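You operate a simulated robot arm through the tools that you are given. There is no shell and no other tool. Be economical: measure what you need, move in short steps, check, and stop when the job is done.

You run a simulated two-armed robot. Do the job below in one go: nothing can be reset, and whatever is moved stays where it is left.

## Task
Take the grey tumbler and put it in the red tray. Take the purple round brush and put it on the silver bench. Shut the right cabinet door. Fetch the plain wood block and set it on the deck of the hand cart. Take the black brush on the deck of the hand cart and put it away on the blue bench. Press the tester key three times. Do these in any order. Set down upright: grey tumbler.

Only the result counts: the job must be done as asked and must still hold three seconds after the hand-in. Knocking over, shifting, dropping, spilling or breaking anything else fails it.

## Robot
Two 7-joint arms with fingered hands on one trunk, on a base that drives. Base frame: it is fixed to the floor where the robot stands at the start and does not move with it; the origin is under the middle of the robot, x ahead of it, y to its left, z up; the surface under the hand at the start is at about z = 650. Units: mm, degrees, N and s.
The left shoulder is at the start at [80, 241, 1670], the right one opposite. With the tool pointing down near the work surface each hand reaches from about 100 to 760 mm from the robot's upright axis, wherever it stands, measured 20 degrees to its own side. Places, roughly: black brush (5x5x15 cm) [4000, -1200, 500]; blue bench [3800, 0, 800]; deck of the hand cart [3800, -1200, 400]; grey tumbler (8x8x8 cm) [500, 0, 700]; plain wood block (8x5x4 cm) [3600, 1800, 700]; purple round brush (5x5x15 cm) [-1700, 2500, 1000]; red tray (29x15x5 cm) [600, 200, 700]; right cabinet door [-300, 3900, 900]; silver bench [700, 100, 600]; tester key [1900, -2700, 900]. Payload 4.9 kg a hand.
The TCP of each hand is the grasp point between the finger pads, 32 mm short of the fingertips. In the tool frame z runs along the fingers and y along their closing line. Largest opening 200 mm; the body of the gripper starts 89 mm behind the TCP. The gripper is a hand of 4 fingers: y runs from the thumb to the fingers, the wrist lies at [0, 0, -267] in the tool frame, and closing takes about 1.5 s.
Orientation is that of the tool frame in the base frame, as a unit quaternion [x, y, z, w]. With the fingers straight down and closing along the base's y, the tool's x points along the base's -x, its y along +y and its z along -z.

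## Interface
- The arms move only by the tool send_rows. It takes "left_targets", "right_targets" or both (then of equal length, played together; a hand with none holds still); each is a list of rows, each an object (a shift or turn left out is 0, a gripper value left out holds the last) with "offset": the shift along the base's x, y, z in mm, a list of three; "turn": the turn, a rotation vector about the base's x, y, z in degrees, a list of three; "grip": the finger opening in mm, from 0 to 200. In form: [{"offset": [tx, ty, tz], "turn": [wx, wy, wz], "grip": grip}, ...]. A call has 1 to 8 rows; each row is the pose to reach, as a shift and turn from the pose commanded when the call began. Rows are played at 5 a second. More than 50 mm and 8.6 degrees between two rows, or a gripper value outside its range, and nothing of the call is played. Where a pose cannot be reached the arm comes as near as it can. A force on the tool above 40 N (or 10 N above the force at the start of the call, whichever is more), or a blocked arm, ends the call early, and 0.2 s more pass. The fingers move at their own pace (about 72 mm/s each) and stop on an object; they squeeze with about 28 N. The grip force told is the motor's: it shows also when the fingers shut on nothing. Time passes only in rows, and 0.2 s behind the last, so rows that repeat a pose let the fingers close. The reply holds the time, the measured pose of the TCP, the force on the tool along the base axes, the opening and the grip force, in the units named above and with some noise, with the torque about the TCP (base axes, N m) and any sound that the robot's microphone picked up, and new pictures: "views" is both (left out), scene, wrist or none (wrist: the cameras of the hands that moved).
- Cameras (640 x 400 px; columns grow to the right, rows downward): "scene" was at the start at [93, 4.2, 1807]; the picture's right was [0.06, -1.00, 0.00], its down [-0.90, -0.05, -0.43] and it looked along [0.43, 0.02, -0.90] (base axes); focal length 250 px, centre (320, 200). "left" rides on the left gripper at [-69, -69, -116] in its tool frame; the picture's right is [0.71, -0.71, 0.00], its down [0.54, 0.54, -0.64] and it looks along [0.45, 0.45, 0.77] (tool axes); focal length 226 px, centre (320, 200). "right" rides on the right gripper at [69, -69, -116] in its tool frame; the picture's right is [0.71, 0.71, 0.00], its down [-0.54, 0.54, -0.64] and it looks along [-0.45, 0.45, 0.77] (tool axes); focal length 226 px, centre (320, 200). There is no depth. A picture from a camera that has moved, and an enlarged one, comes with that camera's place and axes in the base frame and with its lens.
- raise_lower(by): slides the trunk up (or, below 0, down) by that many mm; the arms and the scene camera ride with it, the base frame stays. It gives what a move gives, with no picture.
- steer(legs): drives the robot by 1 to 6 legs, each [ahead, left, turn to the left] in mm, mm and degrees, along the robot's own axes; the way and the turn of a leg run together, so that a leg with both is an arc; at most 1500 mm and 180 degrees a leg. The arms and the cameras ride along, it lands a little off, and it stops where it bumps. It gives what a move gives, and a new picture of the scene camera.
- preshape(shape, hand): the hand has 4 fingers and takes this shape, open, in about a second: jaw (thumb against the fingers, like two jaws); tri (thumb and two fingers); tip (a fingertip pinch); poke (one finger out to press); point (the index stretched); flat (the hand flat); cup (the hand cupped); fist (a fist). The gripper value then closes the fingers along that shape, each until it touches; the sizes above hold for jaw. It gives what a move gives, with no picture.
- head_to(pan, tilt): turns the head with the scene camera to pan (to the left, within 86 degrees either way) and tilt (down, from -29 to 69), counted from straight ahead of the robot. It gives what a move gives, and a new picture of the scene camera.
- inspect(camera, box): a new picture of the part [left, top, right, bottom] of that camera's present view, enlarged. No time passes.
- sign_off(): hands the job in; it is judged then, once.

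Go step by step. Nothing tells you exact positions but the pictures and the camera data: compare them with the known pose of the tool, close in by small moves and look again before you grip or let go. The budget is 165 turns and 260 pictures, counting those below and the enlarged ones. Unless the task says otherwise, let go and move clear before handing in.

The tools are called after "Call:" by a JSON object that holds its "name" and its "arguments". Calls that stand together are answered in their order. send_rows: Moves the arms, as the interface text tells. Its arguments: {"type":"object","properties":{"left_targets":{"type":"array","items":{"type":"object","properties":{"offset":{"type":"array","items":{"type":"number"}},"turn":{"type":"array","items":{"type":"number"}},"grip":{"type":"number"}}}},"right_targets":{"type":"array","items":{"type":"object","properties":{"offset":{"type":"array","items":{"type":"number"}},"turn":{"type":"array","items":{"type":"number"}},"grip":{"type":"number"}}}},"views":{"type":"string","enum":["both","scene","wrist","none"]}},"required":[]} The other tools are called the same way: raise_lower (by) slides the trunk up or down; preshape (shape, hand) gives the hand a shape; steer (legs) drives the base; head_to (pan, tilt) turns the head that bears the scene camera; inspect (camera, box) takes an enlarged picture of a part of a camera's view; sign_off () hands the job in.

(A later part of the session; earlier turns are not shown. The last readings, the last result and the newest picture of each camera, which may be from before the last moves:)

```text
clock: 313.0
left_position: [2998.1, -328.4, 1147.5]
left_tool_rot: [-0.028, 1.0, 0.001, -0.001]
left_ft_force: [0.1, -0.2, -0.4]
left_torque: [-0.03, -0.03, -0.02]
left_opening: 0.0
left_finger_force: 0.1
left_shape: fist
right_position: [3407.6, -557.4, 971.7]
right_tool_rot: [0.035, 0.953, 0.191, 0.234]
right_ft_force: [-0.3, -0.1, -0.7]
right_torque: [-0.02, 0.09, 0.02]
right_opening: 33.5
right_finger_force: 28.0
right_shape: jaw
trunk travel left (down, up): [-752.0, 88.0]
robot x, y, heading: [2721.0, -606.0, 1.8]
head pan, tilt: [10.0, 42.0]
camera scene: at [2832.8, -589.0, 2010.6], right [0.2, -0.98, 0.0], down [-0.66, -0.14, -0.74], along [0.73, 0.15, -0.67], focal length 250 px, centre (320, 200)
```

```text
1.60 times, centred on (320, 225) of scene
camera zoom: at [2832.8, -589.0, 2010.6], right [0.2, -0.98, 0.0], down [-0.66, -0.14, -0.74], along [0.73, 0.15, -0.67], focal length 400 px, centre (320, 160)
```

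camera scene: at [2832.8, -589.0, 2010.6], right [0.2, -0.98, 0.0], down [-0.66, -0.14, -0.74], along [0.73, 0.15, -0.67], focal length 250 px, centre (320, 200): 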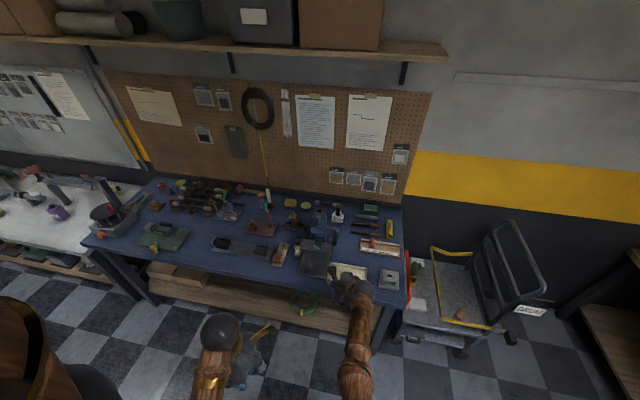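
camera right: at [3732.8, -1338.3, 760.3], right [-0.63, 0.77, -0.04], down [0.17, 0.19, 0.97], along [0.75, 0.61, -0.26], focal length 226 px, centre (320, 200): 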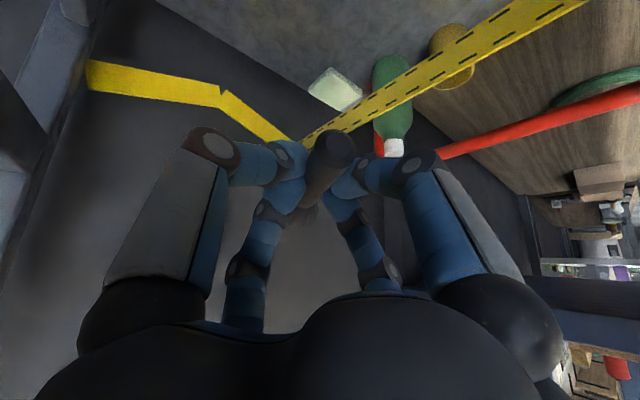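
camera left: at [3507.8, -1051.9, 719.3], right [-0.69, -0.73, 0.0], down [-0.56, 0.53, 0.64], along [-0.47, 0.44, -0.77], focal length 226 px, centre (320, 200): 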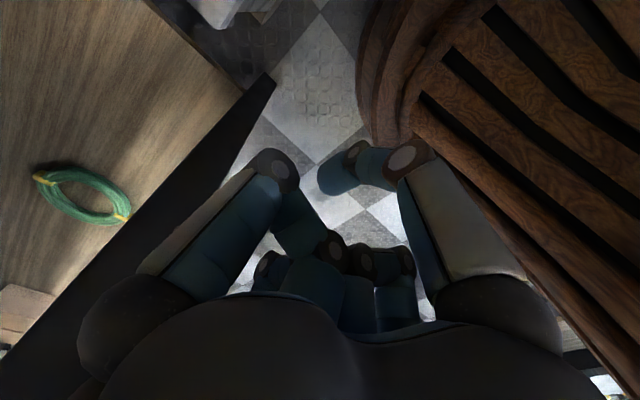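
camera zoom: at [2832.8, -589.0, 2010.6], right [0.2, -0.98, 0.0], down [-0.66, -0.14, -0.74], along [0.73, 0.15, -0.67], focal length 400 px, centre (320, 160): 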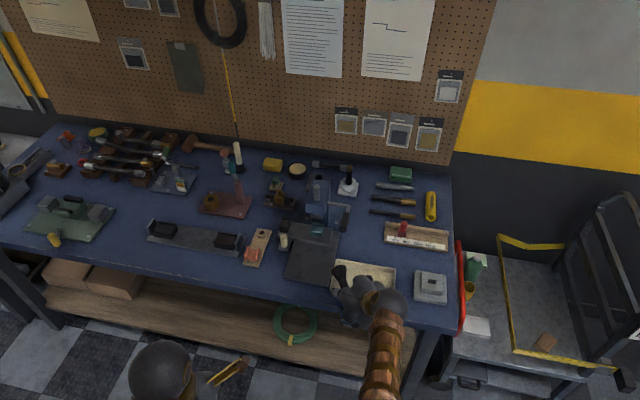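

There's a free patch on the blue bench around x 3500–3690, y 245–395. I'll slide over there, then approach.

Call:
{"name": "steer", "arguments": {"legs": [[0, 0, -1.8], [0, 852, 0]]}}

Call:
{"name": "head_to", "arguments": {"pan": 5, "tilt": 50}}

Call:
{"name": "inspect", "arguments": {"camera": "scene", "box": [160, 80, 480, 280]}}

```text
clock: 317.9
left_position: [3017.3, 499.6, 1148.4]
left_tool_rot: [-0.005, 1.0, 0.002, -0.001]
left_ft_force: [-1.3, -0.3, -0.5]
left_torque: [0.03, 0.05, 0.01]
left_opening: 0.1
left_finger_force: 0.1
left_shape: fist
right_position: [3415.3, 251.0, 970.7]
right_tool_rot: [0.057, 0.951, 0.185, 0.239]
right_ft_force: [-0.1, 0.7, -0.5]
right_torque: [-0.01, 0.07, 0.03]
right_opening: 33.4
right_finger_force: 28.1
right_shape: jaw
trunk travel left (down, up): [-752.0, 88.0]
robot x, y, heading: [2722.5, 232.2, -0.7]
head pan, tilt: [10.0, 42.0]
camera scene: at [2840.5, 245.8, 2010.7], right [0.16, -0.99, 0.0], down [-0.66, -0.1, -0.74], along [0.73, 0.12, -0.67], focal length 250 px, centre (320, 200)
```

scene: 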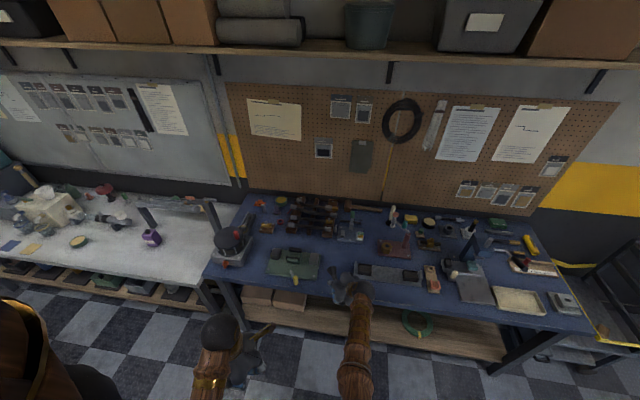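

```text
clock: 318.6
left_position: [3017.5, 501.2, 1148.4]
left_tool_rot: [-0.005, 1.0, 0.001, 0.0]
left_ft_force: [0.5, 0.2, -0.5]
left_torque: [0.01, -0.02, 0.02]
left_opening: 0.0
left_finger_force: 0.1
left_shape: fist
right_position: [3415.1, 252.3, 970.3]
right_tool_rot: [0.057, 0.952, 0.185, 0.239]
right_ft_force: [-0.3, 0.2, -2.2]
right_torque: [-0.05, 0.04, 0.01]
right_opening: 33.6
right_finger_force: 27.8
right_shape: jaw
trunk travel left (down, up): [-752.0, 88.0]
robot x, y, heading: [2724.6, 230.4, -1.1]
head pan, tilt: [5.0, 50.0]
camera scene: at [2834.8, 239.3, 1999.5], right [0.07, -1.0, 0.0], down [-0.76, -0.05, -0.64], along [0.64, 0.05, -0.77], focal length 250 px, centre (320, 200)
```

scene: 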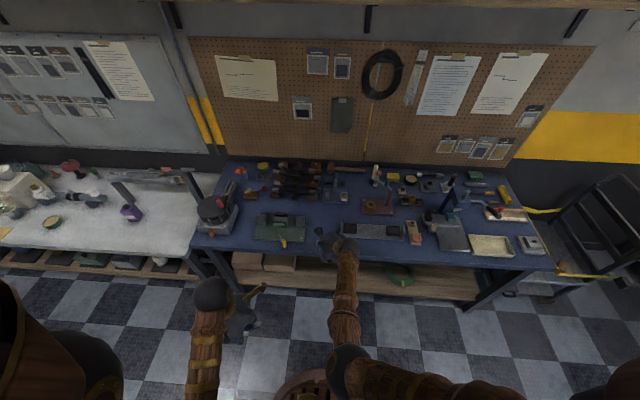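

```text
2.00 times, centred on (320, 180) of scene
camera zoom: at [2834.8, 239.3, 1999.5], right [0.07, -1.0, 0.0], down [-0.76, -0.05, -0.64], along [0.64, 0.05, -0.77], focal length 500 px, centre (320, 240)
```

zoom: 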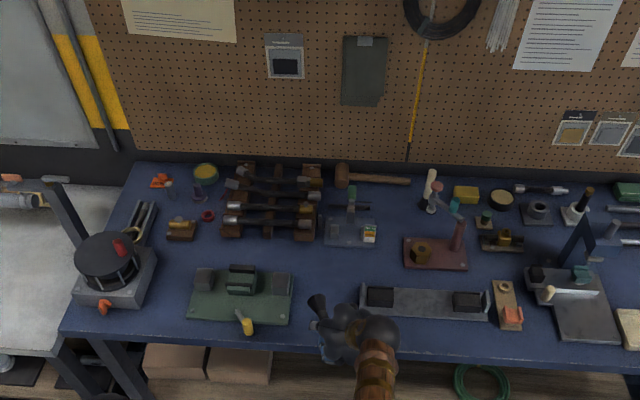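

The free patch spans y 195–375, x 3465–3780. I'll drive the hand over its middle and start lowering.

Call:
{"name": "steer", "arguments": {"legs": [[148, 24, 0]]}}

Call:
{"name": "raise_lower", "arguments": {"by": -90}}

Call:
{"name": "send_rows", "arguments": {"right_targets": [{"offset": [0, 0, 0]}], "views": "both"}}

```text
clock: 319.9
left_position: [3163.4, 523.0, 1148.2]
left_tool_rot: [-0.004, 1.0, 0.001, 0.0]
left_ft_force: [-0.7, 0.7, -0.2]
left_torque: [0.03, -0.03, -0.03]
left_opening: 0.2
left_finger_force: 0.0
left_shape: fist
right_position: [3561.6, 274.6, 972.2]
right_tool_rot: [0.057, 0.951, 0.185, 0.24]
right_ft_force: [-0.5, -0.3, -0.1]
right_torque: [-0.03, 0.04, -0.02]
right_opening: 33.4
right_finger_force: 27.8
right_shape: jaw
trunk travel left (down, up): [-752.0, 88.0]
robot x, y, heading: [2876.0, 254.8, -0.7]
head pan, tilt: [5.0, 50.0]
camera scene: at [2978.5, 261.1, 1999.7], right [0.07, -1.0, 0.0], down [-0.76, -0.05, -0.64], along [0.64, 0.05, -0.76], focal length 250 px, centre (320, 200)
```

scene: 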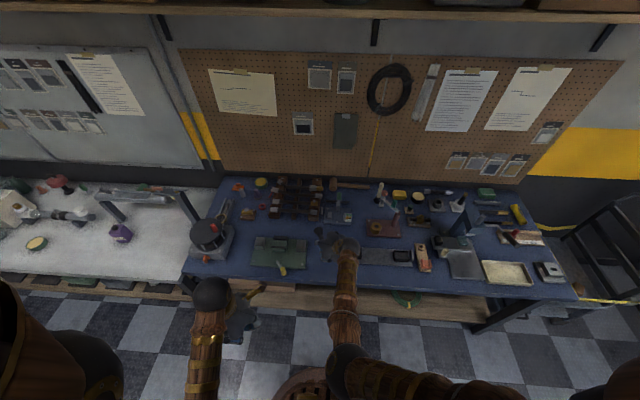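

```text
clock: 321.2
left_position: [3163.5, 522.8, 1057.8]
left_tool_rot: [-0.005, 1.0, 0.0, 0.0]
left_ft_force: [0.4, 0.4, 0.2]
left_torque: [0.01, 0.0, 0.0]
left_opening: 0.0
left_finger_force: 0.1
left_shape: fist
right_position: [3564.2, 274.9, 885.1]
right_tool_rot: [0.057, 0.95, 0.186, 0.243]
right_ft_force: [-2.6, -2.0, 35.7]
right_torque: [-0.07, -0.51, 0.14]
right_opening: 34.3
right_finger_force: 28.2
right_shape: jaw
trunk travel left (down, up): [-662.0, 178.0]
robot x, y, heading: [2876.5, 257.2, -0.7]
head pan, tilt: [5.0, 50.0]
```

```text
clock: 321.6
left_position: [3162.8, 523.1, 1059.7]
left_tool_rot: [-0.004, 1.0, 0.0, 0.0]
left_ft_force: [0.3, -0.5, 0.3]
left_torque: [0.04, -0.02, 0.0]
left_opening: 0.4
left_finger_force: 0.1
left_shape: fist
right_position: [3565.2, 274.9, 885.9]
right_tool_rot: [0.057, 0.951, 0.186, 0.242]
right_ft_force: [6.9, -0.2, 41.5]
right_torque: [-0.04, -0.91, 0.29]
right_opening: 34.4
right_finger_force: 28.1
right_shape: jaw
trunk travel left (down, up): [-662.0, 178.0]
robot x, y, heading: [2880.8, 258.5, -1.0]
head pan, tilt: [5.0, 50.0]
camera scene: at [2978.1, 261.7, 1910.1], right [0.07, -1.0, 0.0], down [-0.76, -0.05, -0.64], along [0.64, 0.05, -0.76], focal length 250 px, centre (320, 200)
camera right: at [3446.5, 187.1, 923.5], right [-0.61, 0.79, -0.04], down [0.17, 0.18, 0.97], along [0.78, 0.58, -0.25], focal length 226 px, centre (320, 200)
```

scene: 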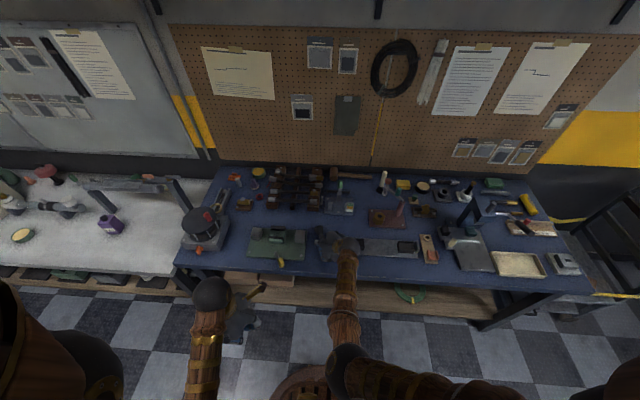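
right: 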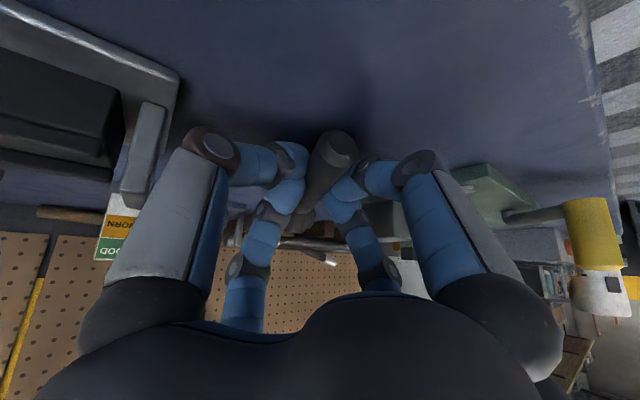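

Contact: the brush rests on the bench, whose top is at about z 845. I'll ease up 2 mm, then open the fingers.

Call:
{"name": "raise_lower", "arguments": {"by": 2}}

Call:
{"name": "send_rows", "arguments": {"right_targets": [{"offset": [0, 0, 0], "grip": 58}, {"offset": [0, 0, 0]}, {"offset": [0, 0, 0]}], "views": "wrist"}}

```text
clock: 322.1
left_position: [3163.8, 522.5, 1061.8]
left_tool_rot: [-0.003, 1.0, 0.0, 0.0]
left_ft_force: [-0.1, -0.4, 0.6]
left_torque: [-0.01, 0.01, 0.0]
left_opening: 0.2
left_finger_force: 0.0
left_shape: fist
right_position: [3563.7, 275.1, 885.8]
right_tool_rot: [0.057, 0.951, 0.185, 0.241]
right_ft_force: [9.0, 2.3, 36.0]
right_torque: [0.16, -0.86, 0.31]
right_opening: 34.4
right_finger_force: 28.0
right_shape: jaw
trunk travel left (down, up): [-664.0, 176.0]
robot x, y, heading: [2875.6, 257.5, -1.1]
head pan, tilt: [5.0, 50.0]
```

```text
clock: 322.9
left_position: [3164.1, 523.4, 1060.9]
left_tool_rot: [-0.004, 1.0, 0.0, -0.001]
left_ft_force: [-0.2, -0.1, 0.1]
left_torque: [0.01, -0.01, -0.03]
left_opening: 0.0
left_finger_force: 0.0
left_shape: fist
right_position: [3561.7, 275.8, 883.4]
right_tool_rot: [0.056, 0.952, 0.185, 0.239]
right_ft_force: [-1.9, 4.3, 21.7]
right_torque: [0.18, 0.17, -0.06]
right_opening: 55.7
right_finger_force: 0.0
right_shape: jaw
trunk travel left (down, up): [-664.0, 176.0]
robot x, y, heading: [2874.0, 255.1, -0.7]
head pan, tilt: [5.0, 50.0]
camera right: at [3445.1, 187.5, 922.8], right [-0.61, 0.79, -0.04], down [0.18, 0.19, 0.97], along [0.77, 0.58, -0.26], focal length 226 px, centre (320, 200)
```

right: 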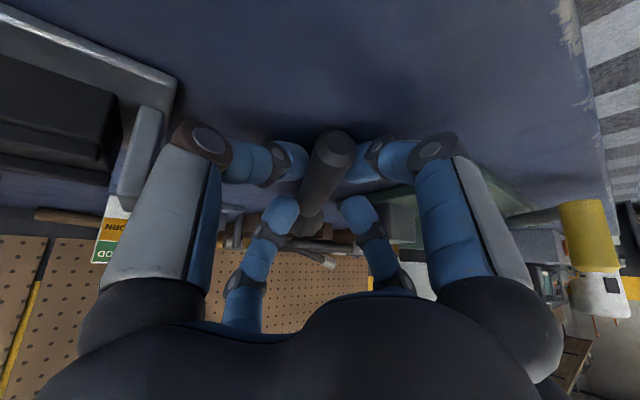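

Released. I'll lift off vertically.

Call:
{"name": "raise_lower", "arguments": {"by": 40}}

Call:
{"name": "raise_lower", "arguments": {"by": 120}}

Call:
{"name": "steer", "arguments": {"legs": [[-250, 0, 0]]}}

Call:
{"name": "inspect", "arguments": {"camera": "scene", "box": [160, 80, 480, 280]}}

```text
clock: 323.7
left_position: [3166.6, 523.8, 1100.1]
left_tool_rot: [-0.005, 1.0, 0.001, -0.001]
left_ft_force: [-0.6, 0.3, -0.7]
left_torque: [-0.01, 0.0, 0.0]
left_opening: 0.0
left_finger_force: 0.0
left_shape: fist
right_position: [3563.0, 275.0, 923.0]
right_tool_rot: [0.057, 0.952, 0.184, 0.239]
right_ft_force: [0.6, 0.1, -0.1]
right_torque: [0.0, 0.02, -0.02]
right_opening: 57.7
right_finger_force: 0.1
right_shape: jaw
trunk travel left (down, up): [-704.0, 136.0]
robot x, y, heading: [2875.1, 253.6, -1.0]
head pan, tilt: [5.0, 50.0]
```

```text
clock: 325.2
left_position: [3166.9, 522.7, 1220.8]
left_tool_rot: [-0.005, 1.0, 0.0, -0.002]
left_ft_force: [-0.7, -0.1, -0.5]
left_torque: [0.0, -0.02, 0.01]
left_opening: 0.0
left_finger_force: 0.0
left_shape: fist
right_position: [3563.7, 274.8, 1041.6]
right_tool_rot: [0.057, 0.951, 0.186, 0.239]
right_ft_force: [-0.6, 0.1, -0.5]
right_torque: [-0.04, -0.03, -0.01]
right_opening: 57.8
right_finger_force: 0.1
right_shape: jaw
trunk travel left (down, up): [-824.0, 16.0]
robot x, y, heading: [2871.1, 256.3, -0.9]
head pan, tilt: [5.0, 50.0]
```

```text
clock: 327.1
left_position: [2923.0, 527.1, 1219.5]
left_tool_rot: [-0.004, 1.0, 0.001, -0.004]
left_ft_force: [1.9, -0.7, -0.3]
left_torque: [0.03, 0.09, 0.02]
left_opening: 0.0
left_finger_force: 0.1
left_shape: fist
right_position: [3319.9, 277.2, 1039.9]
right_tool_rot: [0.058, 0.952, 0.184, 0.237]
right_ft_force: [0.2, -0.3, -0.7]
right_torque: [0.0, 0.03, 0.02]
right_opening: 57.9
right_finger_force: 0.0
right_shape: jaw
trunk travel left (down, up): [-824.0, 16.0]
robot x, y, heading: [2622.1, 260.5, -1.1]
head pan, tilt: [5.0, 50.0]
camera scene: at [2742.5, 265.8, 2070.9], right [0.07, -1.0, 0.0], down [-0.77, -0.05, -0.64], along [0.64, 0.04, -0.77], focal length 250 px, centre (320, 200)
```

scene: 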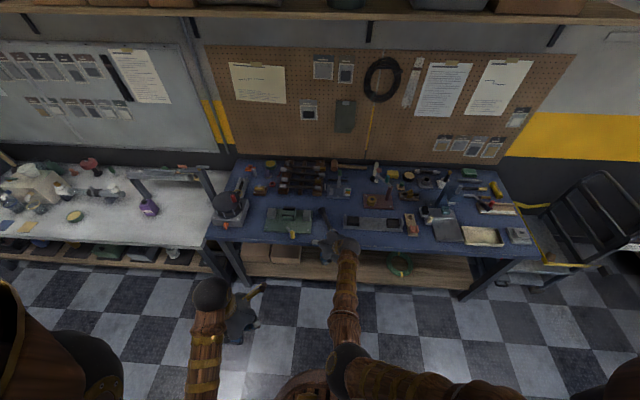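

```text
2.00 times, centred on (320, 180) of scene
camera zoom: at [2742.5, 265.8, 2070.9], right [0.07, -1.0, 0.0], down [-0.77, -0.05, -0.64], along [0.64, 0.04, -0.77], focal length 500 px, centre (320, 240)
```

zoom: 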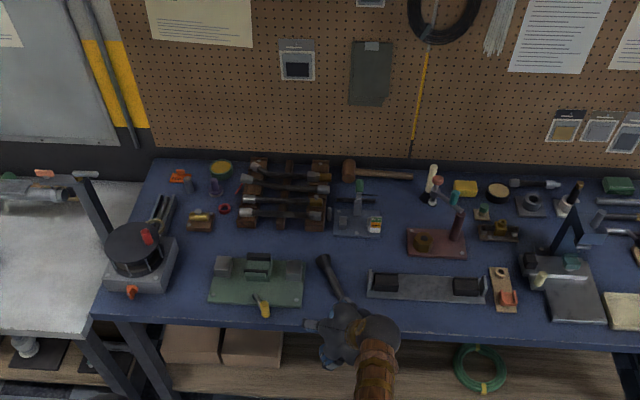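

The black brush is on the blue bench, and the block is on the cart. Now the tester key. I'll straighten and retract the right hand, slide south and turn to face south.

Call:
{"name": "send_rows", "arguments": {"right_targets": [{"offset": [-40, -15, 0], "turn": [-4.3, 5.5, 1.4]}, {"offset": [-80, -30, 0], "turn": [-8.6, 11.1, 2.7]}, {"offset": [-120, -45, 0], "turn": [-12.9, 16.6, 4.1]}, {"offset": [-160, -60, 0], "turn": [-17.2, 22.2, 5.4]}, {"offset": [-200, -75, 0], "turn": [-21.5, 27.7, 6.8]}], "views": "none"}}

Call:
{"name": "steer", "arguments": {"legs": [[0, -900, 0], [0, -850, 0], [0, 0, -89]]}}

Call:
{"name": "head_to", "arguments": {"pan": -15, "tilt": 25}}

```text
clock: 328.3
left_position: [2918.0, 525.1, 1221.2]
left_tool_rot: [-0.004, 1.0, 0.0, -0.001]
left_ft_force: [0.5, 0.1, -0.1]
left_torque: [0.03, 0.03, -0.02]
left_opening: 0.0
left_finger_force: 0.0
left_shape: fist
right_position: [3114.9, 203.2, 1043.1]
right_tool_rot: [-0.002, 1.0, 0.0, 0.002]
right_ft_force: [0.4, 0.1, 0.1]
right_torque: [0.03, -0.03, 0.02]
right_opening: 58.2
right_finger_force: 0.0
right_shape: jaw
trunk travel left (down, up): [-824.0, 16.0]
robot x, y, heading: [2623.8, 262.6, -0.9]
head pan, tilt: [5.0, 50.0]
```

```text
clock: 340.9
left_position: [2875.3, -1779.0, 1220.7]
left_tool_rot: [0.701, 0.713, 0.001, 0.0]
left_ft_force: [0.3, 0.7, -0.7]
left_torque: [0.01, -0.02, -0.01]
left_opening: 0.0
left_finger_force: 0.1
left_shape: fist
right_position: [2554.4, -1981.7, 1043.2]
right_tool_rot: [0.703, 0.711, -0.002, 0.001]
right_ft_force: [-0.4, 0.2, 1.3]
right_torque: [0.01, -0.01, 0.0]
right_opening: 58.0
right_finger_force: 0.1
right_shape: jaw
trunk travel left (down, up): [-824.0, 16.0]
robot x, y, heading: [2604.4, -1488.5, -90.3]
head pan, tilt: [5.0, 50.0]
camera scene: at [2613.8, -1596.4, 2071.4], right [-1.0, -0.08, 0.0], down [-0.06, 0.76, -0.64], along [0.05, -0.64, -0.77], focal length 250 px, centre (320, 200)
```

scene: 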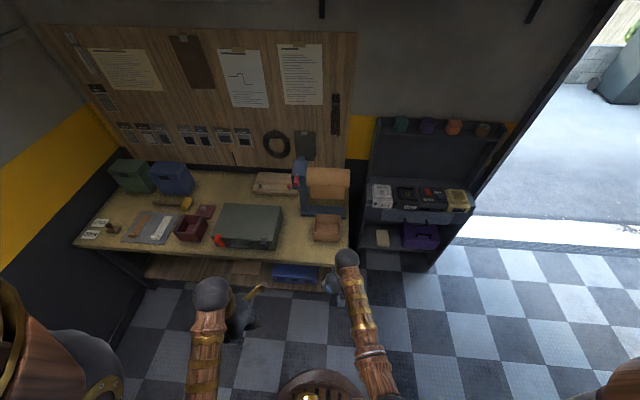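

```text
clock: 341.8
left_position: [2875.9, -1779.9, 1221.0]
left_tool_rot: [0.701, 0.713, 0.001, 0.0]
left_ft_force: [0.1, -0.6, -0.3]
left_torque: [-0.02, 0.0, 0.0]
left_opening: 0.0
left_finger_force: 0.0
left_shape: fist
right_position: [2554.8, -1981.6, 1042.6]
right_tool_rot: [0.702, 0.712, -0.002, 0.001]
right_ft_force: [0.3, -0.3, 0.8]
right_torque: [-0.02, -0.01, 0.01]
right_opening: 57.8
right_finger_force: 0.1
right_shape: jaw
trunk travel left (down, up): [-824.0, 16.0]
robot x, y, heading: [2606.1, -1491.3, -90.1]
head pan, tilt: [-15.0, 25.0]
camera scene: at [2582.8, -1608.6, 2108.9], right [-0.96, 0.26, 0.0], down [0.11, 0.41, -0.91], along [-0.24, -0.87, -0.42], focal length 250 px, centre (320, 200)
```

scene: 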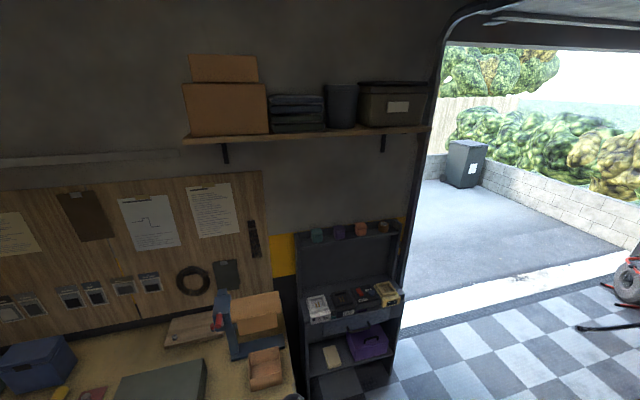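

I see a dark shelf unit with several small devices on its top shelf; the tester must be one of them. I'll zoom in.

Call:
{"name": "inspect", "arguments": {"camera": "scene", "box": [290, 270, 420, 350]}}

```text
4.92 times, centred on (355, 310) of scene
camera zoom: at [2582.8, -1608.6, 2108.9], right [-0.96, 0.26, 0.0], down [0.11, 0.41, -0.91], along [-0.24, -0.87, -0.42], focal length 1231 px, centre (148, -342)
```

zoom: 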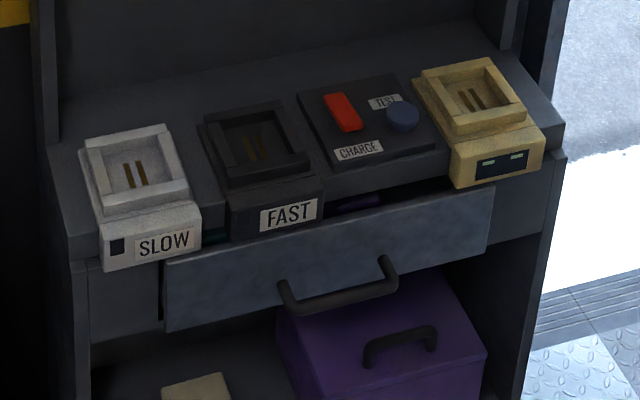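

The plate has a red key by "CHARGE" and a round blue button by "TEST" at about [1949, -2666], which fits the given tester key place. I'll approach and look closer.

Call:
{"name": "steer", "arguments": {"legs": [[310, -590, 0]]}}

Call:
{"name": "head_to", "arguments": {"pan": 0, "tilt": 45}}

Call:
{"name": "inspect", "arguments": {"camera": "scene", "box": [240, 130, 420, 250]}}

```text
clock: 345.4
left_position: [2298.2, -2083.8, 1219.7]
left_tool_rot: [0.7, 0.714, 0.001, -0.001]
left_ft_force: [0.0, 0.3, -0.8]
left_torque: [-0.03, 0.02, 0.02]
left_opening: 0.1
left_finger_force: 0.0
left_shape: fist
right_position: [1977.2, -2286.9, 1043.7]
right_tool_rot: [0.702, 0.712, -0.001, 0.001]
right_ft_force: [1.2, 0.6, 1.4]
right_torque: [0.0, 0.04, -0.03]
right_opening: 58.0
right_finger_force: 0.1
right_shape: jaw
trunk travel left (down, up): [-824.0, 16.0]
robot x, y, heading: [2022.7, -1796.8, -90.0]
head pan, tilt: [-15.0, 25.0]
camera scene: at [2005.6, -1913.5, 2109.1], right [-0.96, 0.26, 0.0], down [0.11, 0.41, -0.91], along [-0.24, -0.87, -0.42], focal length 250 px, centre (320, 200)
```

scene: 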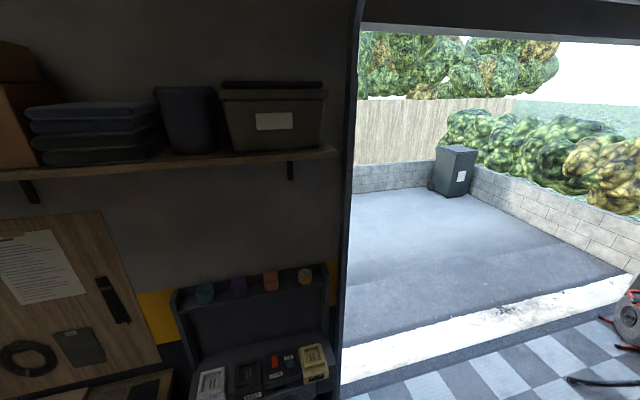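

```text
clock: 346.3
left_position: [2295.7, -2084.3, 1220.5]
left_tool_rot: [0.7, 0.714, 0.001, 0.0]
left_ft_force: [0.3, -0.6, 0.9]
left_torque: [0.0, 0.01, -0.02]
left_opening: 0.0
left_finger_force: 0.1
left_shape: fist
right_position: [1975.7, -2286.1, 1043.0]
right_tool_rot: [0.702, 0.712, -0.002, 0.001]
right_ft_force: [-0.2, 0.1, -0.1]
right_torque: [0.04, 0.03, -0.04]
right_opening: 57.8
right_finger_force: 0.0
right_shape: jaw
trunk travel left (down, up): [-824.0, 16.0]
robot x, y, heading: [2027.3, -1794.6, -90.2]
head pan, tilt: [0.0, 45.0]
camera scene: at [2026.6, -1907.4, 2078.4], right [-1.0, 0.0, 0.0], down [0.0, 0.71, -0.71], along [0.0, -0.71, -0.71], focal length 250 px, centre (320, 200)
```

scene: 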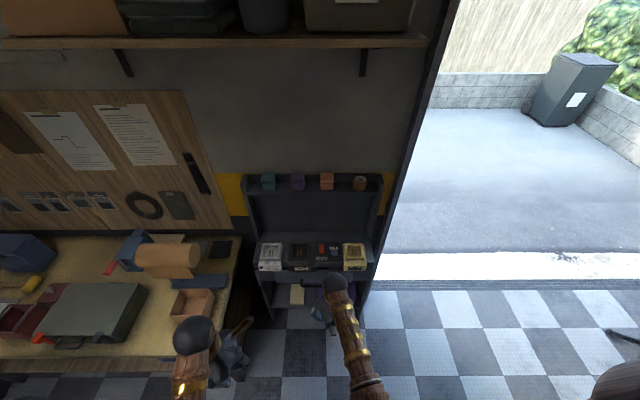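

```text
3.33 times, centred on (330, 190) of scene
camera zoom: at [2026.6, -1907.4, 2078.4], right [-1.0, 0.0, 0.0], down [0.0, 0.71, -0.71], along [0.0, -0.71, -0.71], focal length 834 px, centre (287, 233)
```

zoom: 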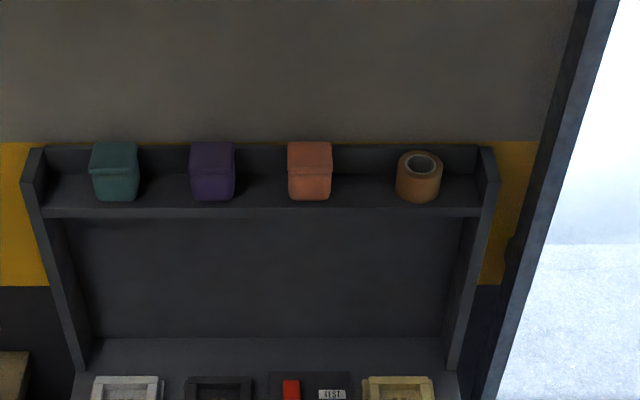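

Call:
{"name": "inspect", "arguments": {"camera": "scene", "box": [290, 230, 380, 280]}}

Call:
{"name": "preshape", "arguments": {"shape": "poke", "hand": "right"}}

Call:
{"name": "send_rows", "arguments": {"right_targets": [{"offset": [0, 0, 0]}], "views": "wrist"}}

```text
7.11 times, centred on (335, 255) of scene
camera zoom: at [2026.6, -1907.4, 2078.4], right [-1.0, 0.0, 0.0], down [0.0, 0.71, -0.71], along [0.0, -0.71, -0.71], focal length 1778 px, centre (213, -191)
```

zoom: 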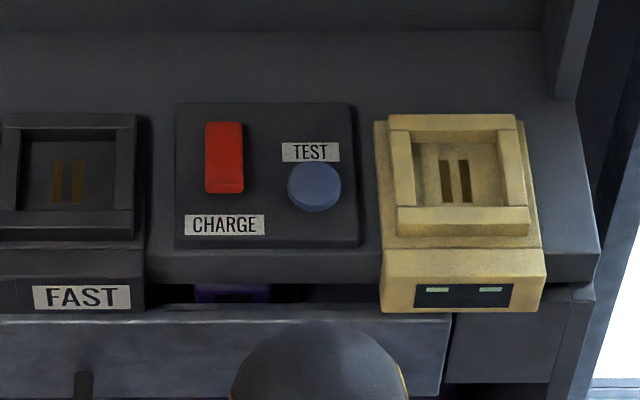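

```text
clock: 347.2
left_position: [2294.7, -2085.1, 1220.7]
left_tool_rot: [0.7, 0.714, 0.001, 0.0]
left_ft_force: [-0.6, -0.3, 0.3]
left_torque: [0.0, 0.0, 0.0]
left_opening: 0.4
left_finger_force: 0.0
left_shape: fist
right_position: [1975.6, -2287.8, 1042.5]
right_tool_rot: [0.702, 0.712, 0.0, 0.002]
right_ft_force: [0.2, 0.9, 0.2]
right_torque: [-0.01, 0.02, 0.01]
right_opening: 0.0
right_finger_force: 0.1
right_shape: poke
trunk travel left (down, up): [-824.0, 16.0]
robot x, y, heading: [2029.5, -1794.8, -90.1]
head pan, tilt: [0.0, 45.0]
```

```text
clock: 347.6
left_position: [2296.1, -2085.3, 1219.8]
left_tool_rot: [0.699, 0.715, 0.001, -0.001]
left_ft_force: [0.1, -0.2, 1.0]
left_torque: [-0.03, 0.04, 0.01]
left_opening: 0.0
left_finger_force: 0.1
left_shape: fist
right_position: [1976.2, -2287.9, 1043.7]
right_tool_rot: [0.702, 0.712, -0.001, 0.002]
right_ft_force: [0.0, -0.5, 0.6]
right_torque: [0.0, -0.02, -0.01]
right_opening: 0.0
right_finger_force: 0.0
right_shape: poke
trunk travel left (down, up): [-824.0, 16.0]
robot x, y, heading: [2026.7, -1793.0, -90.6]
head pan, tilt: [0.0, 45.0]
camera right: at [1905.8, -2219.3, 1159.3], right [0.7, 0.72, 0.0], down [0.55, -0.53, 0.64], along [0.46, -0.45, -0.76], focal length 226 px, centre (320, 200)
```

right: 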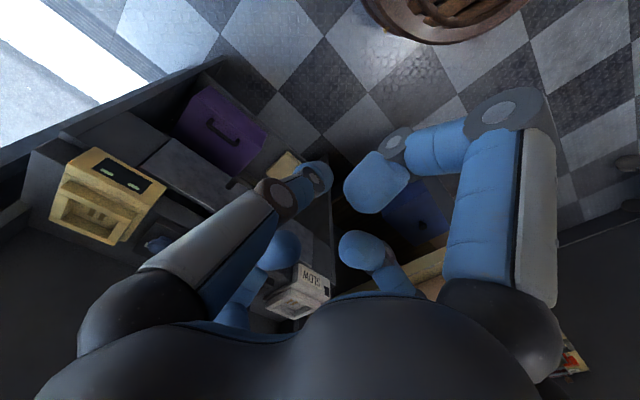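

The blue button is marked "TEST", at about [1950, -2664, 910], and CHARGE is the red one. The poke finger points at the tool tip. I'll tilt the hand 25° to stay clear of the upper ledge, then approach.

Call:
{"name": "send_rows", "arguments": {"right_targets": [{"offset": [-8, 0, 0], "turn": [-8, 0, 0]}, {"offset": [-16, 0, 0], "turn": [-16, 0, 0]}, {"offset": [-26, 0, 0], "turn": [-24, 0, 0]}], "views": "none"}}

Call:
{"name": "steer", "arguments": {"legs": [[310, 0, 0]]}}

Call:
{"name": "head_to", "arguments": {"pan": 0, "tilt": 58}}

Call:
{"name": "send_rows", "arguments": {"right_targets": [{"offset": [0, 0, 0]}], "views": "wrist"}}

```text
clock: 348.6
left_position: [2297.9, -2092.3, 1217.8]
left_tool_rot: [0.699, 0.715, 0.003, -0.002]
left_ft_force: [-0.6, 0.5, -0.4]
left_torque: [0.03, 0.01, -0.03]
left_opening: 0.0
left_finger_force: 0.2
left_shape: fist
right_position: [1919.5, -2315.1, 1046.7]
right_tool_rot: [0.699, 0.681, -0.165, 0.143]
right_ft_force: [0.4, -0.1, -0.5]
right_torque: [0.0, -0.02, 0.0]
right_opening: 0.1
right_finger_force: 0.1
right_shape: poke
trunk travel left (down, up): [-824.0, 16.0]
robot x, y, heading: [2028.0, -1794.9, -90.5]
head pan, tilt: [0.0, 45.0]
stopped in row 3 (right hand): the arm was blocked; the commanded pose is now the measured one
```

```text
clock: 350.6
left_position: [2303.0, -2398.1, 1218.7]
left_tool_rot: [0.695, 0.719, 0.003, -0.003]
left_ft_force: [0.3, 0.9, 0.2]
left_torque: [0.03, -0.01, -0.01]
left_opening: 0.0
left_finger_force: 0.1
left_shape: fist
right_position: [1927.8, -2624.9, 1046.8]
right_tool_rot: [0.692, 0.688, -0.163, 0.146]
right_ft_force: [0.4, 0.0, 0.7]
right_torque: [0.01, 0.0, 0.02]
right_opening: 0.0
right_finger_force: 0.1
right_shape: poke
trunk travel left (down, up): [-824.0, 16.0]
robot x, y, heading: [2026.4, -2108.5, -89.6]
head pan, tilt: [0.0, 45.0]
camera scene: at [2031.3, -2227.3, 2077.6], right [-1.0, -0.01, 0.0], down [-0.01, 0.71, -0.7], along [0.0, -0.7, -0.71], focal length 250 px, centre (320, 200)
```

scene: 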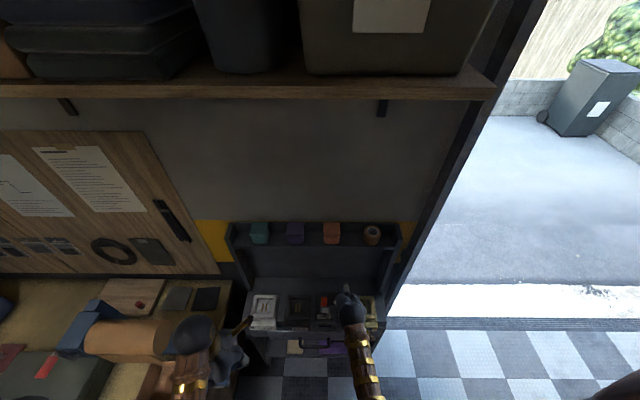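

```text
clock: 351.4
left_position: [2301.1, -2398.1, 1218.3]
left_tool_rot: [0.696, 0.718, 0.003, -0.002]
left_ft_force: [0.5, -0.8, 0.1]
left_torque: [0.0, -0.02, 0.02]
left_opening: 0.1
left_finger_force: 0.1
left_shape: fist
right_position: [1927.4, -2626.7, 1047.4]
right_tool_rot: [0.693, 0.687, -0.165, 0.145]
right_ft_force: [-0.9, -0.6, 0.0]
right_torque: [-0.01, 0.03, 0.01]
right_opening: 0.0
right_finger_force: 0.0
right_shape: poke
trunk travel left (down, up): [-824.0, 16.0]
robot x, y, heading: [2027.8, -2107.6, -89.6]
head pan, tilt: [0.0, 58.0]
camera scene: at [2031.3, -2214.3, 2060.8], right [-1.0, -0.01, 0.0], down [-0.01, 0.85, -0.53], along [0.0, -0.53, -0.85], focal length 250 px, centre (320, 200)
```

scene: 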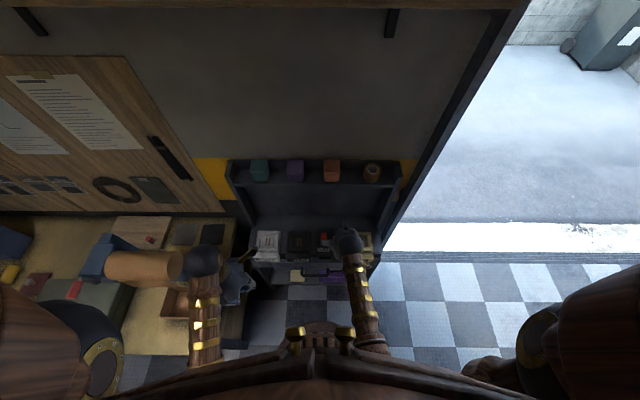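

```text
clock: 351.8
left_position: [2302.4, -2398.1, 1218.8]
left_tool_rot: [0.696, 0.718, 0.002, -0.003]
left_ft_force: [-0.7, -0.4, -1.0]
left_torque: [0.02, 0.0, 0.0]
left_opening: 0.0
left_finger_force: 0.1
left_shape: fist
right_position: [1927.5, -2625.4, 1047.0]
right_tool_rot: [0.692, 0.688, -0.165, 0.145]
right_ft_force: [0.3, -0.6, 0.2]
right_torque: [0.04, -0.01, -0.01]
right_opening: 0.0
right_finger_force: 0.0
right_shape: poke
trunk travel left (down, up): [-824.0, 16.0]
robot x, y, heading: [2025.0, -2112.4, -89.5]
head pan, tilt: [0.0, 58.0]
camera right: at [1861.8, -2512.8, 1125.2], right [0.71, 0.63, -0.32], down [0.56, -0.22, 0.8], along [0.43, -0.74, -0.51], focal length 226 px, centre (320, 200)
```

right: 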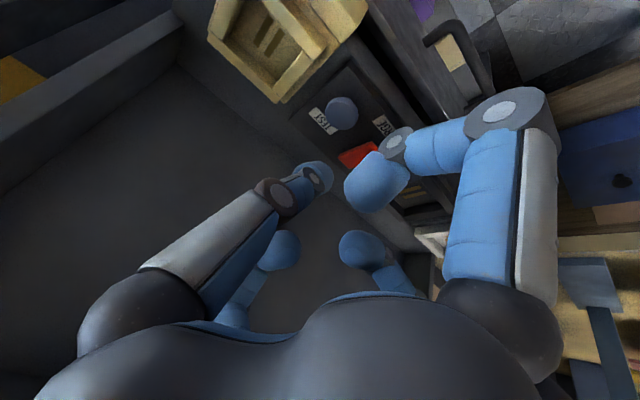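

The button is visible at about [1940, -2666]. I'll move the fingertip over it and hover.

Call:
{"name": "send_rows", "arguments": {"right_targets": [{"offset": [6, -12, -20]}, {"offset": [12, -25, -45]}, {"offset": [12, -25, -70]}], "views": "wrist"}}

Call:
{"name": "inspect", "arguments": {"camera": "scene", "box": [220, 140, 420, 290]}}

```text
clock: 352.6
left_position: [2302.1, -2393.1, 1218.3]
left_tool_rot: [0.695, 0.719, 0.002, -0.001]
left_ft_force: [-0.2, -0.3, -0.1]
left_torque: [0.04, 0.05, -0.03]
left_opening: 0.3
left_finger_force: 0.0
left_shape: fist
right_position: [1939.9, -2647.2, 979.5]
right_tool_rot: [0.694, 0.686, -0.165, 0.146]
right_ft_force: [-0.1, 0.6, 0.0]
right_torque: [0.01, 0.03, -0.02]
right_opening: 0.0
right_finger_force: 0.1
right_shape: poke
trunk travel left (down, up): [-824.0, 16.0]
robot x, y, heading: [2029.6, -2107.5, -89.8]
head pan, tilt: [0.0, 58.0]
camera right: at [1874.0, -2535.7, 1055.6], right [0.71, 0.63, -0.32], down [0.56, -0.22, 0.8], along [0.43, -0.75, -0.51], focal length 226 px, centre (320, 200)
```

right: 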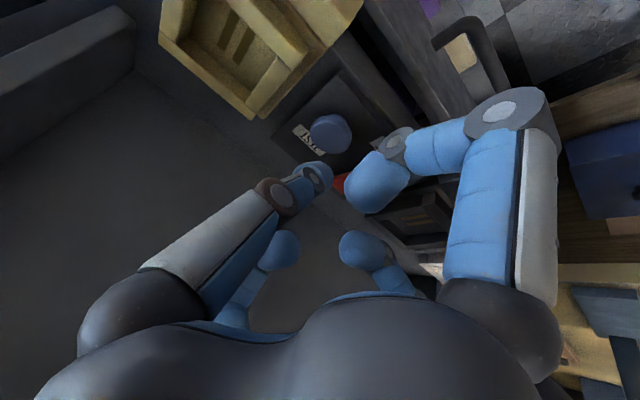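

```text
2.67 times, centred on (320, 215) of scene
camera zoom: at [2030.1, -2208.7, 2061.1], right [-1.0, -0.01, 0.0], down [-0.01, 0.85, -0.53], along [0.0, -0.53, -0.85], focal length 667 px, centre (320, 160)
```

zoom: 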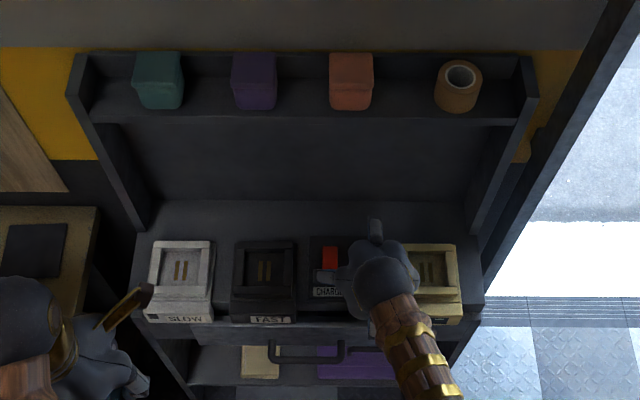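

The fingertip should be right above the button, about 40 mm up. I'll descend 25 mm and look.

Call:
{"name": "send_rows", "arguments": {"right_targets": [{"offset": [-2, 0, -12]}, {"offset": [-4, 0, -25]}], "views": "wrist"}}

Call:
{"name": "inspect", "arguments": {"camera": "right", "box": [220, 80, 440, 260]}}

```text
clock: 353.2
left_position: [2300.5, -2392.6, 1219.8]
left_tool_rot: [0.695, 0.719, 0.002, -0.001]
left_ft_force: [-0.5, -0.6, -0.1]
left_torque: [0.03, -0.01, -0.03]
left_opening: 0.0
left_finger_force: 0.1
left_shape: fist
right_position: [1934.4, -2647.9, 954.1]
right_tool_rot: [0.693, 0.686, -0.166, 0.147]
right_ft_force: [-0.7, -1.0, 0.1]
right_torque: [0.04, 0.01, 0.06]
right_opening: 0.2
right_finger_force: 0.0
right_shape: poke
trunk travel left (down, up): [-824.0, 16.0]
robot x, y, heading: [2022.6, -2105.4, -89.5]
head pan, tilt: [0.0, 58.0]
camera right: at [1868.9, -2534.9, 1031.2], right [0.71, 0.63, -0.32], down [0.56, -0.22, 0.8], along [0.43, -0.75, -0.51], focal length 226 px, centre (320, 200)
```

right: 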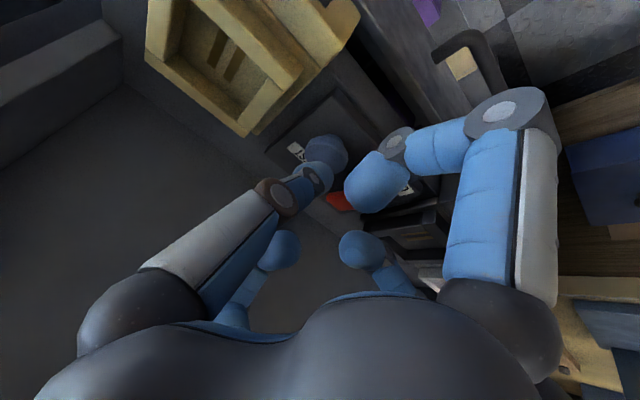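

```text
2.22 times, centred on (330, 170) of right
camera zoom: at [1868.9, -2534.9, 1031.2], right [0.71, 0.63, -0.32], down [0.56, -0.22, 0.8], along [0.43, -0.75, -0.51], focal length 502 px, centre (298, 267)
```

zoom: 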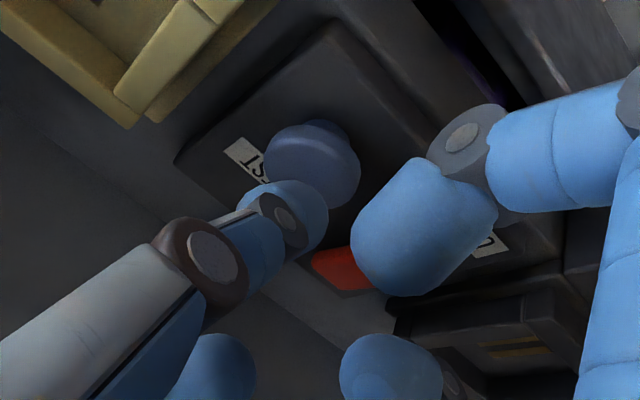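

The fingertip is aligned over the button, roughly 20 mm above. I'll descend in small steps, watching force and sound.

Call:
{"name": "send_rows", "arguments": {"right_targets": [{"offset": [0, -2, -6]}, {"offset": [0, -2, -12]}, {"offset": [0, -2, -15]}, {"offset": [0, -2, -18]}], "views": "none"}}

Call:
{"name": "inspect", "arguments": {"camera": "right", "box": [220, 80, 440, 260]}}

```text
clock: 354.2
left_position: [2300.8, -2391.3, 1219.7]
left_tool_rot: [0.695, 0.719, 0.001, 0.0]
left_ft_force: [-0.4, -0.8, -1.5]
left_torque: [-0.01, 0.02, -0.01]
left_opening: 0.1
left_finger_force: 0.1
left_shape: fist
right_position: [1935.7, -2646.9, 937.3]
right_tool_rot: [0.693, 0.686, -0.166, 0.147]
right_ft_force: [-0.4, -0.2, 0.6]
right_torque: [0.03, -0.04, -0.02]
right_opening: 0.0
right_finger_force: 0.2
right_shape: poke
trunk travel left (down, up): [-824.0, 16.0]
robot x, y, heading: [2030.6, -2102.0, -89.5]
head pan, tilt: [0.0, 58.0]
```

```text
2.22 times, centred on (330, 170) of right
camera zoom: at [1870.0, -2534.2, 1014.4], right [0.71, 0.63, -0.32], down [0.56, -0.22, 0.8], along [0.43, -0.75, -0.5], focal length 502 px, centre (298, 267)
```

zoom: 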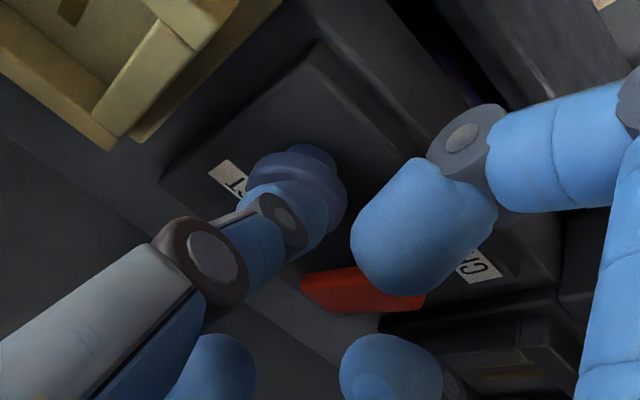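

Still no contact but very close. I'll continue down in 3 mm steps.

Call:
{"name": "send_rows", "arguments": {"right_targets": [{"offset": [-2, 0, -3]}, {"offset": [-3, 0, -6]}, {"offset": [-3, 0, -8]}], "views": "none"}}

Call:
{"name": "send_rows", "arguments": {"right_targets": [{"offset": [0, 0, -2]}, {"offset": [0, 0, -4]}], "views": "wrist"}}

```text
clock: 355.0
left_position: [2300.6, -2391.3, 1219.3]
left_tool_rot: [0.696, 0.718, 0.002, 0.0]
left_ft_force: [-1.3, 0.1, -0.3]
left_torque: [-0.01, -0.02, -0.01]
left_opening: 0.0
left_finger_force: 0.0
left_shape: fist
right_position: [1932.0, -2648.3, 929.4]
right_tool_rot: [0.693, 0.686, -0.166, 0.147]
right_ft_force: [-0.8, 0.4, -0.5]
right_torque: [-0.03, -0.02, 0.03]
right_opening: 0.0
right_finger_force: 0.0
right_shape: poke
trunk travel left (down, up): [-824.0, 16.0]
robot x, y, heading: [2026.0, -2105.5, -89.5]
head pan, tilt: [0.0, 58.0]
```

```text
clock: 355.6
left_position: [2300.9, -2391.9, 1220.1]
left_tool_rot: [0.695, 0.719, 0.001, 0.0]
left_ft_force: [-0.1, 0.4, 0.6]
left_torque: [-0.01, -0.01, -0.02]
left_opening: 0.2
left_finger_force: 0.1
left_shape: fist
right_position: [1930.5, -2647.6, 925.4]
right_tool_rot: [0.693, 0.686, -0.165, 0.147]
right_ft_force: [-0.8, 0.5, -1.0]
right_torque: [0.0, 0.02, 0.02]
right_opening: 0.0
right_finger_force: 0.0
right_shape: poke
trunk travel left (down, up): [-824.0, 16.0]
robot x, y, heading: [2026.1, -2107.2, -89.5]
head pan, tilt: [0.0, 58.0]
camera right: at [1865.4, -2534.0, 1002.2], right [0.71, 0.63, -0.32], down [0.56, -0.22, 0.8], along [0.43, -0.75, -0.51], focal length 226 px, centre (320, 200)
```

right: 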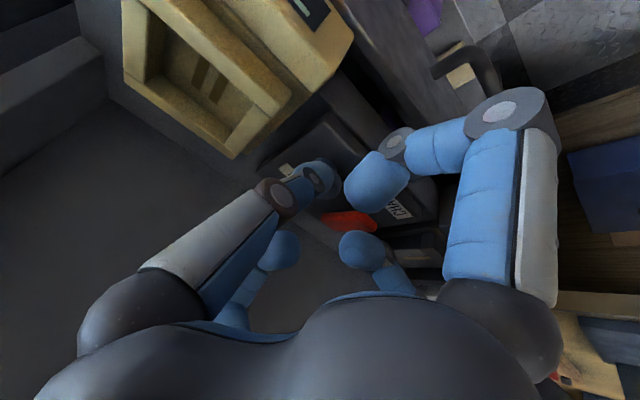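

Call:
{"name": "inspect", "arguments": {"camera": "right", "box": [260, 110, 400, 230]}}

Call:
{"name": "send_rows", "arguments": {"right_targets": [{"offset": [0, 0, -2]}, {"offset": [0, 0, -4]}, {"offset": [0, 0, -5]}], "views": "none"}}

```text
3.33 times, centred on (330, 170) of right
camera zoom: at [1865.4, -2534.0, 1002.2], right [0.71, 0.63, -0.32], down [0.56, -0.22, 0.8], along [0.43, -0.75, -0.51], focal length 754 px, centre (287, 300)
```

zoom: 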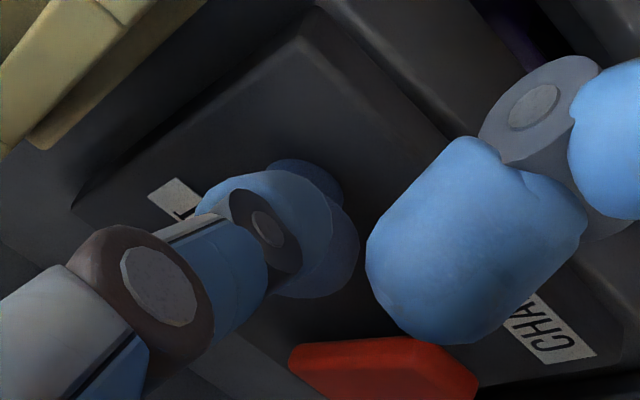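

```text
clock: 356.4
left_position: [2301.8, -2391.7, 1219.9]
left_tool_rot: [0.696, 0.718, 0.002, 0.0]
left_ft_force: [0.6, 0.6, 0.0]
left_torque: [0.01, 0.0, -0.01]
left_opening: 0.1
left_finger_force: 0.1
left_shape: fist
right_position: [1931.6, -2647.4, 920.1]
right_tool_rot: [0.693, 0.687, -0.166, 0.147]
right_ft_force: [1.0, 0.1, -0.3]
right_torque: [-0.01, -0.03, 0.0]
right_opening: 0.0
right_finger_force: 0.0
right_shape: poke
trunk travel left (down, up): [-824.0, 16.0]
robot x, y, heading: [2029.1, -2107.4, -89.7]
head pan, tilt: [0.0, 58.0]
```

Call:
{"name": "send_rows", "arguments": {"right_targets": [{"offset": [1, 0, -2]}, {"offset": [2, 0, -4]}, {"offset": [2, 0, -5]}], "views": "none"}}

Call:
{"name": "inspect", "arguments": {"camera": "right", "box": [260, 110, 400, 230]}}

```text
clock: 357.2
left_position: [2299.7, -2391.8, 1220.7]
left_tool_rot: [0.695, 0.719, 0.001, 0.001]
left_ft_force: [0.0, -0.4, -0.1]
left_torque: [-0.01, 0.02, 0.01]
left_opening: 0.0
left_finger_force: 0.1
left_shape: fist
right_position: [1935.0, -2646.5, 914.5]
right_tool_rot: [0.692, 0.686, -0.166, 0.148]
right_ft_force: [-1.1, 1.2, -0.5]
right_torque: [0.03, 0.03, -0.02]
right_opening: 0.0
right_finger_force: 0.0
right_shape: poke
trunk travel left (down, up): [-824.0, 16.0]
robot x, y, heading: [2025.5, -2106.7, -89.7]
head pan, tilt: [0.0, 58.0]
```

```text
3.33 times, centred on (330, 170) of right
camera zoom: at [1868.5, -2533.8, 992.1], right [0.71, 0.63, -0.32], down [0.56, -0.22, 0.8], along [0.43, -0.75, -0.5], focal length 754 px, centre (287, 300)
```

zoom: 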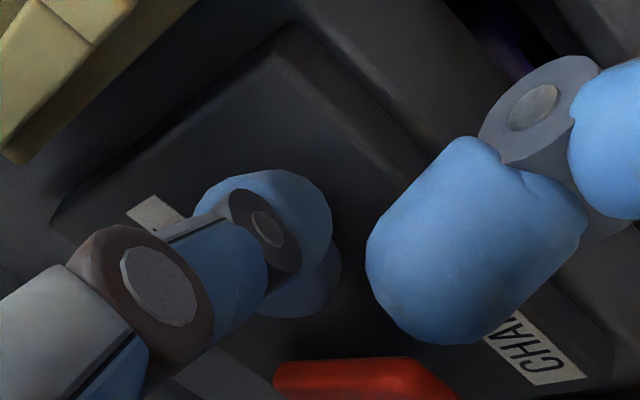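

Re-triangulating from these views puts the button at about [1945, -2681, 886], so the finger is slightly in front of it. I'll raise, shift and come down again.

Call:
{"name": "send_rows", "arguments": {"right_targets": [{"offset": [0, 0, 20]}, {"offset": [0, 0, 35]}, {"offset": [6, -10, 35]}, {"offset": [11, -20, 35]}, {"offset": [11, -20, 27]}], "views": "none"}}

Call:
{"name": "inspect", "arguments": {"camera": "right", "box": [260, 110, 400, 230]}}

```text
clock: 358.4
left_position: [2300.9, -2391.0, 1220.0]
left_tool_rot: [0.695, 0.719, 0.002, 0.0]
left_ft_force: [0.1, 0.3, -0.1]
left_torque: [-0.08, 0.02, 0.02]
left_opening: 0.0
left_finger_force: 0.0
left_shape: fist
right_position: [1945.6, -2666.5, 944.0]
right_tool_rot: [0.692, 0.686, -0.166, 0.147]
right_ft_force: [0.1, 0.5, 0.2]
right_torque: [0.0, 0.01, 0.0]
right_opening: 0.0
right_finger_force: 0.1
right_shape: poke
trunk travel left (down, up): [-824.0, 16.0]
robot x, y, heading: [2026.9, -2103.2, -89.7]
head pan, tilt: [0.0, 58.0]
```

```text
3.33 times, centred on (330, 170) of right
camera zoom: at [1879.6, -2553.7, 1019.7], right [0.71, 0.63, -0.32], down [0.56, -0.22, 0.8], along [0.43, -0.75, -0.51], focal length 754 px, centre (287, 300)
```

zoom: 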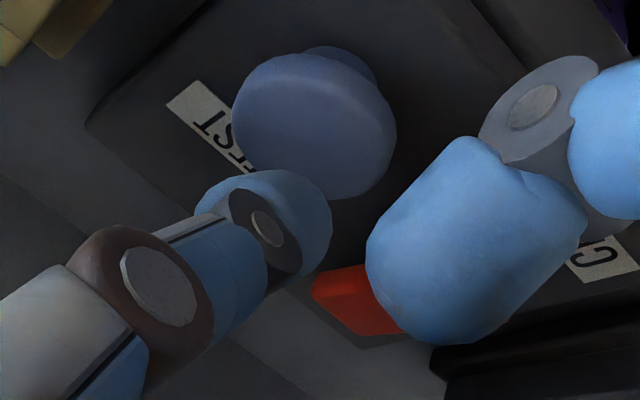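

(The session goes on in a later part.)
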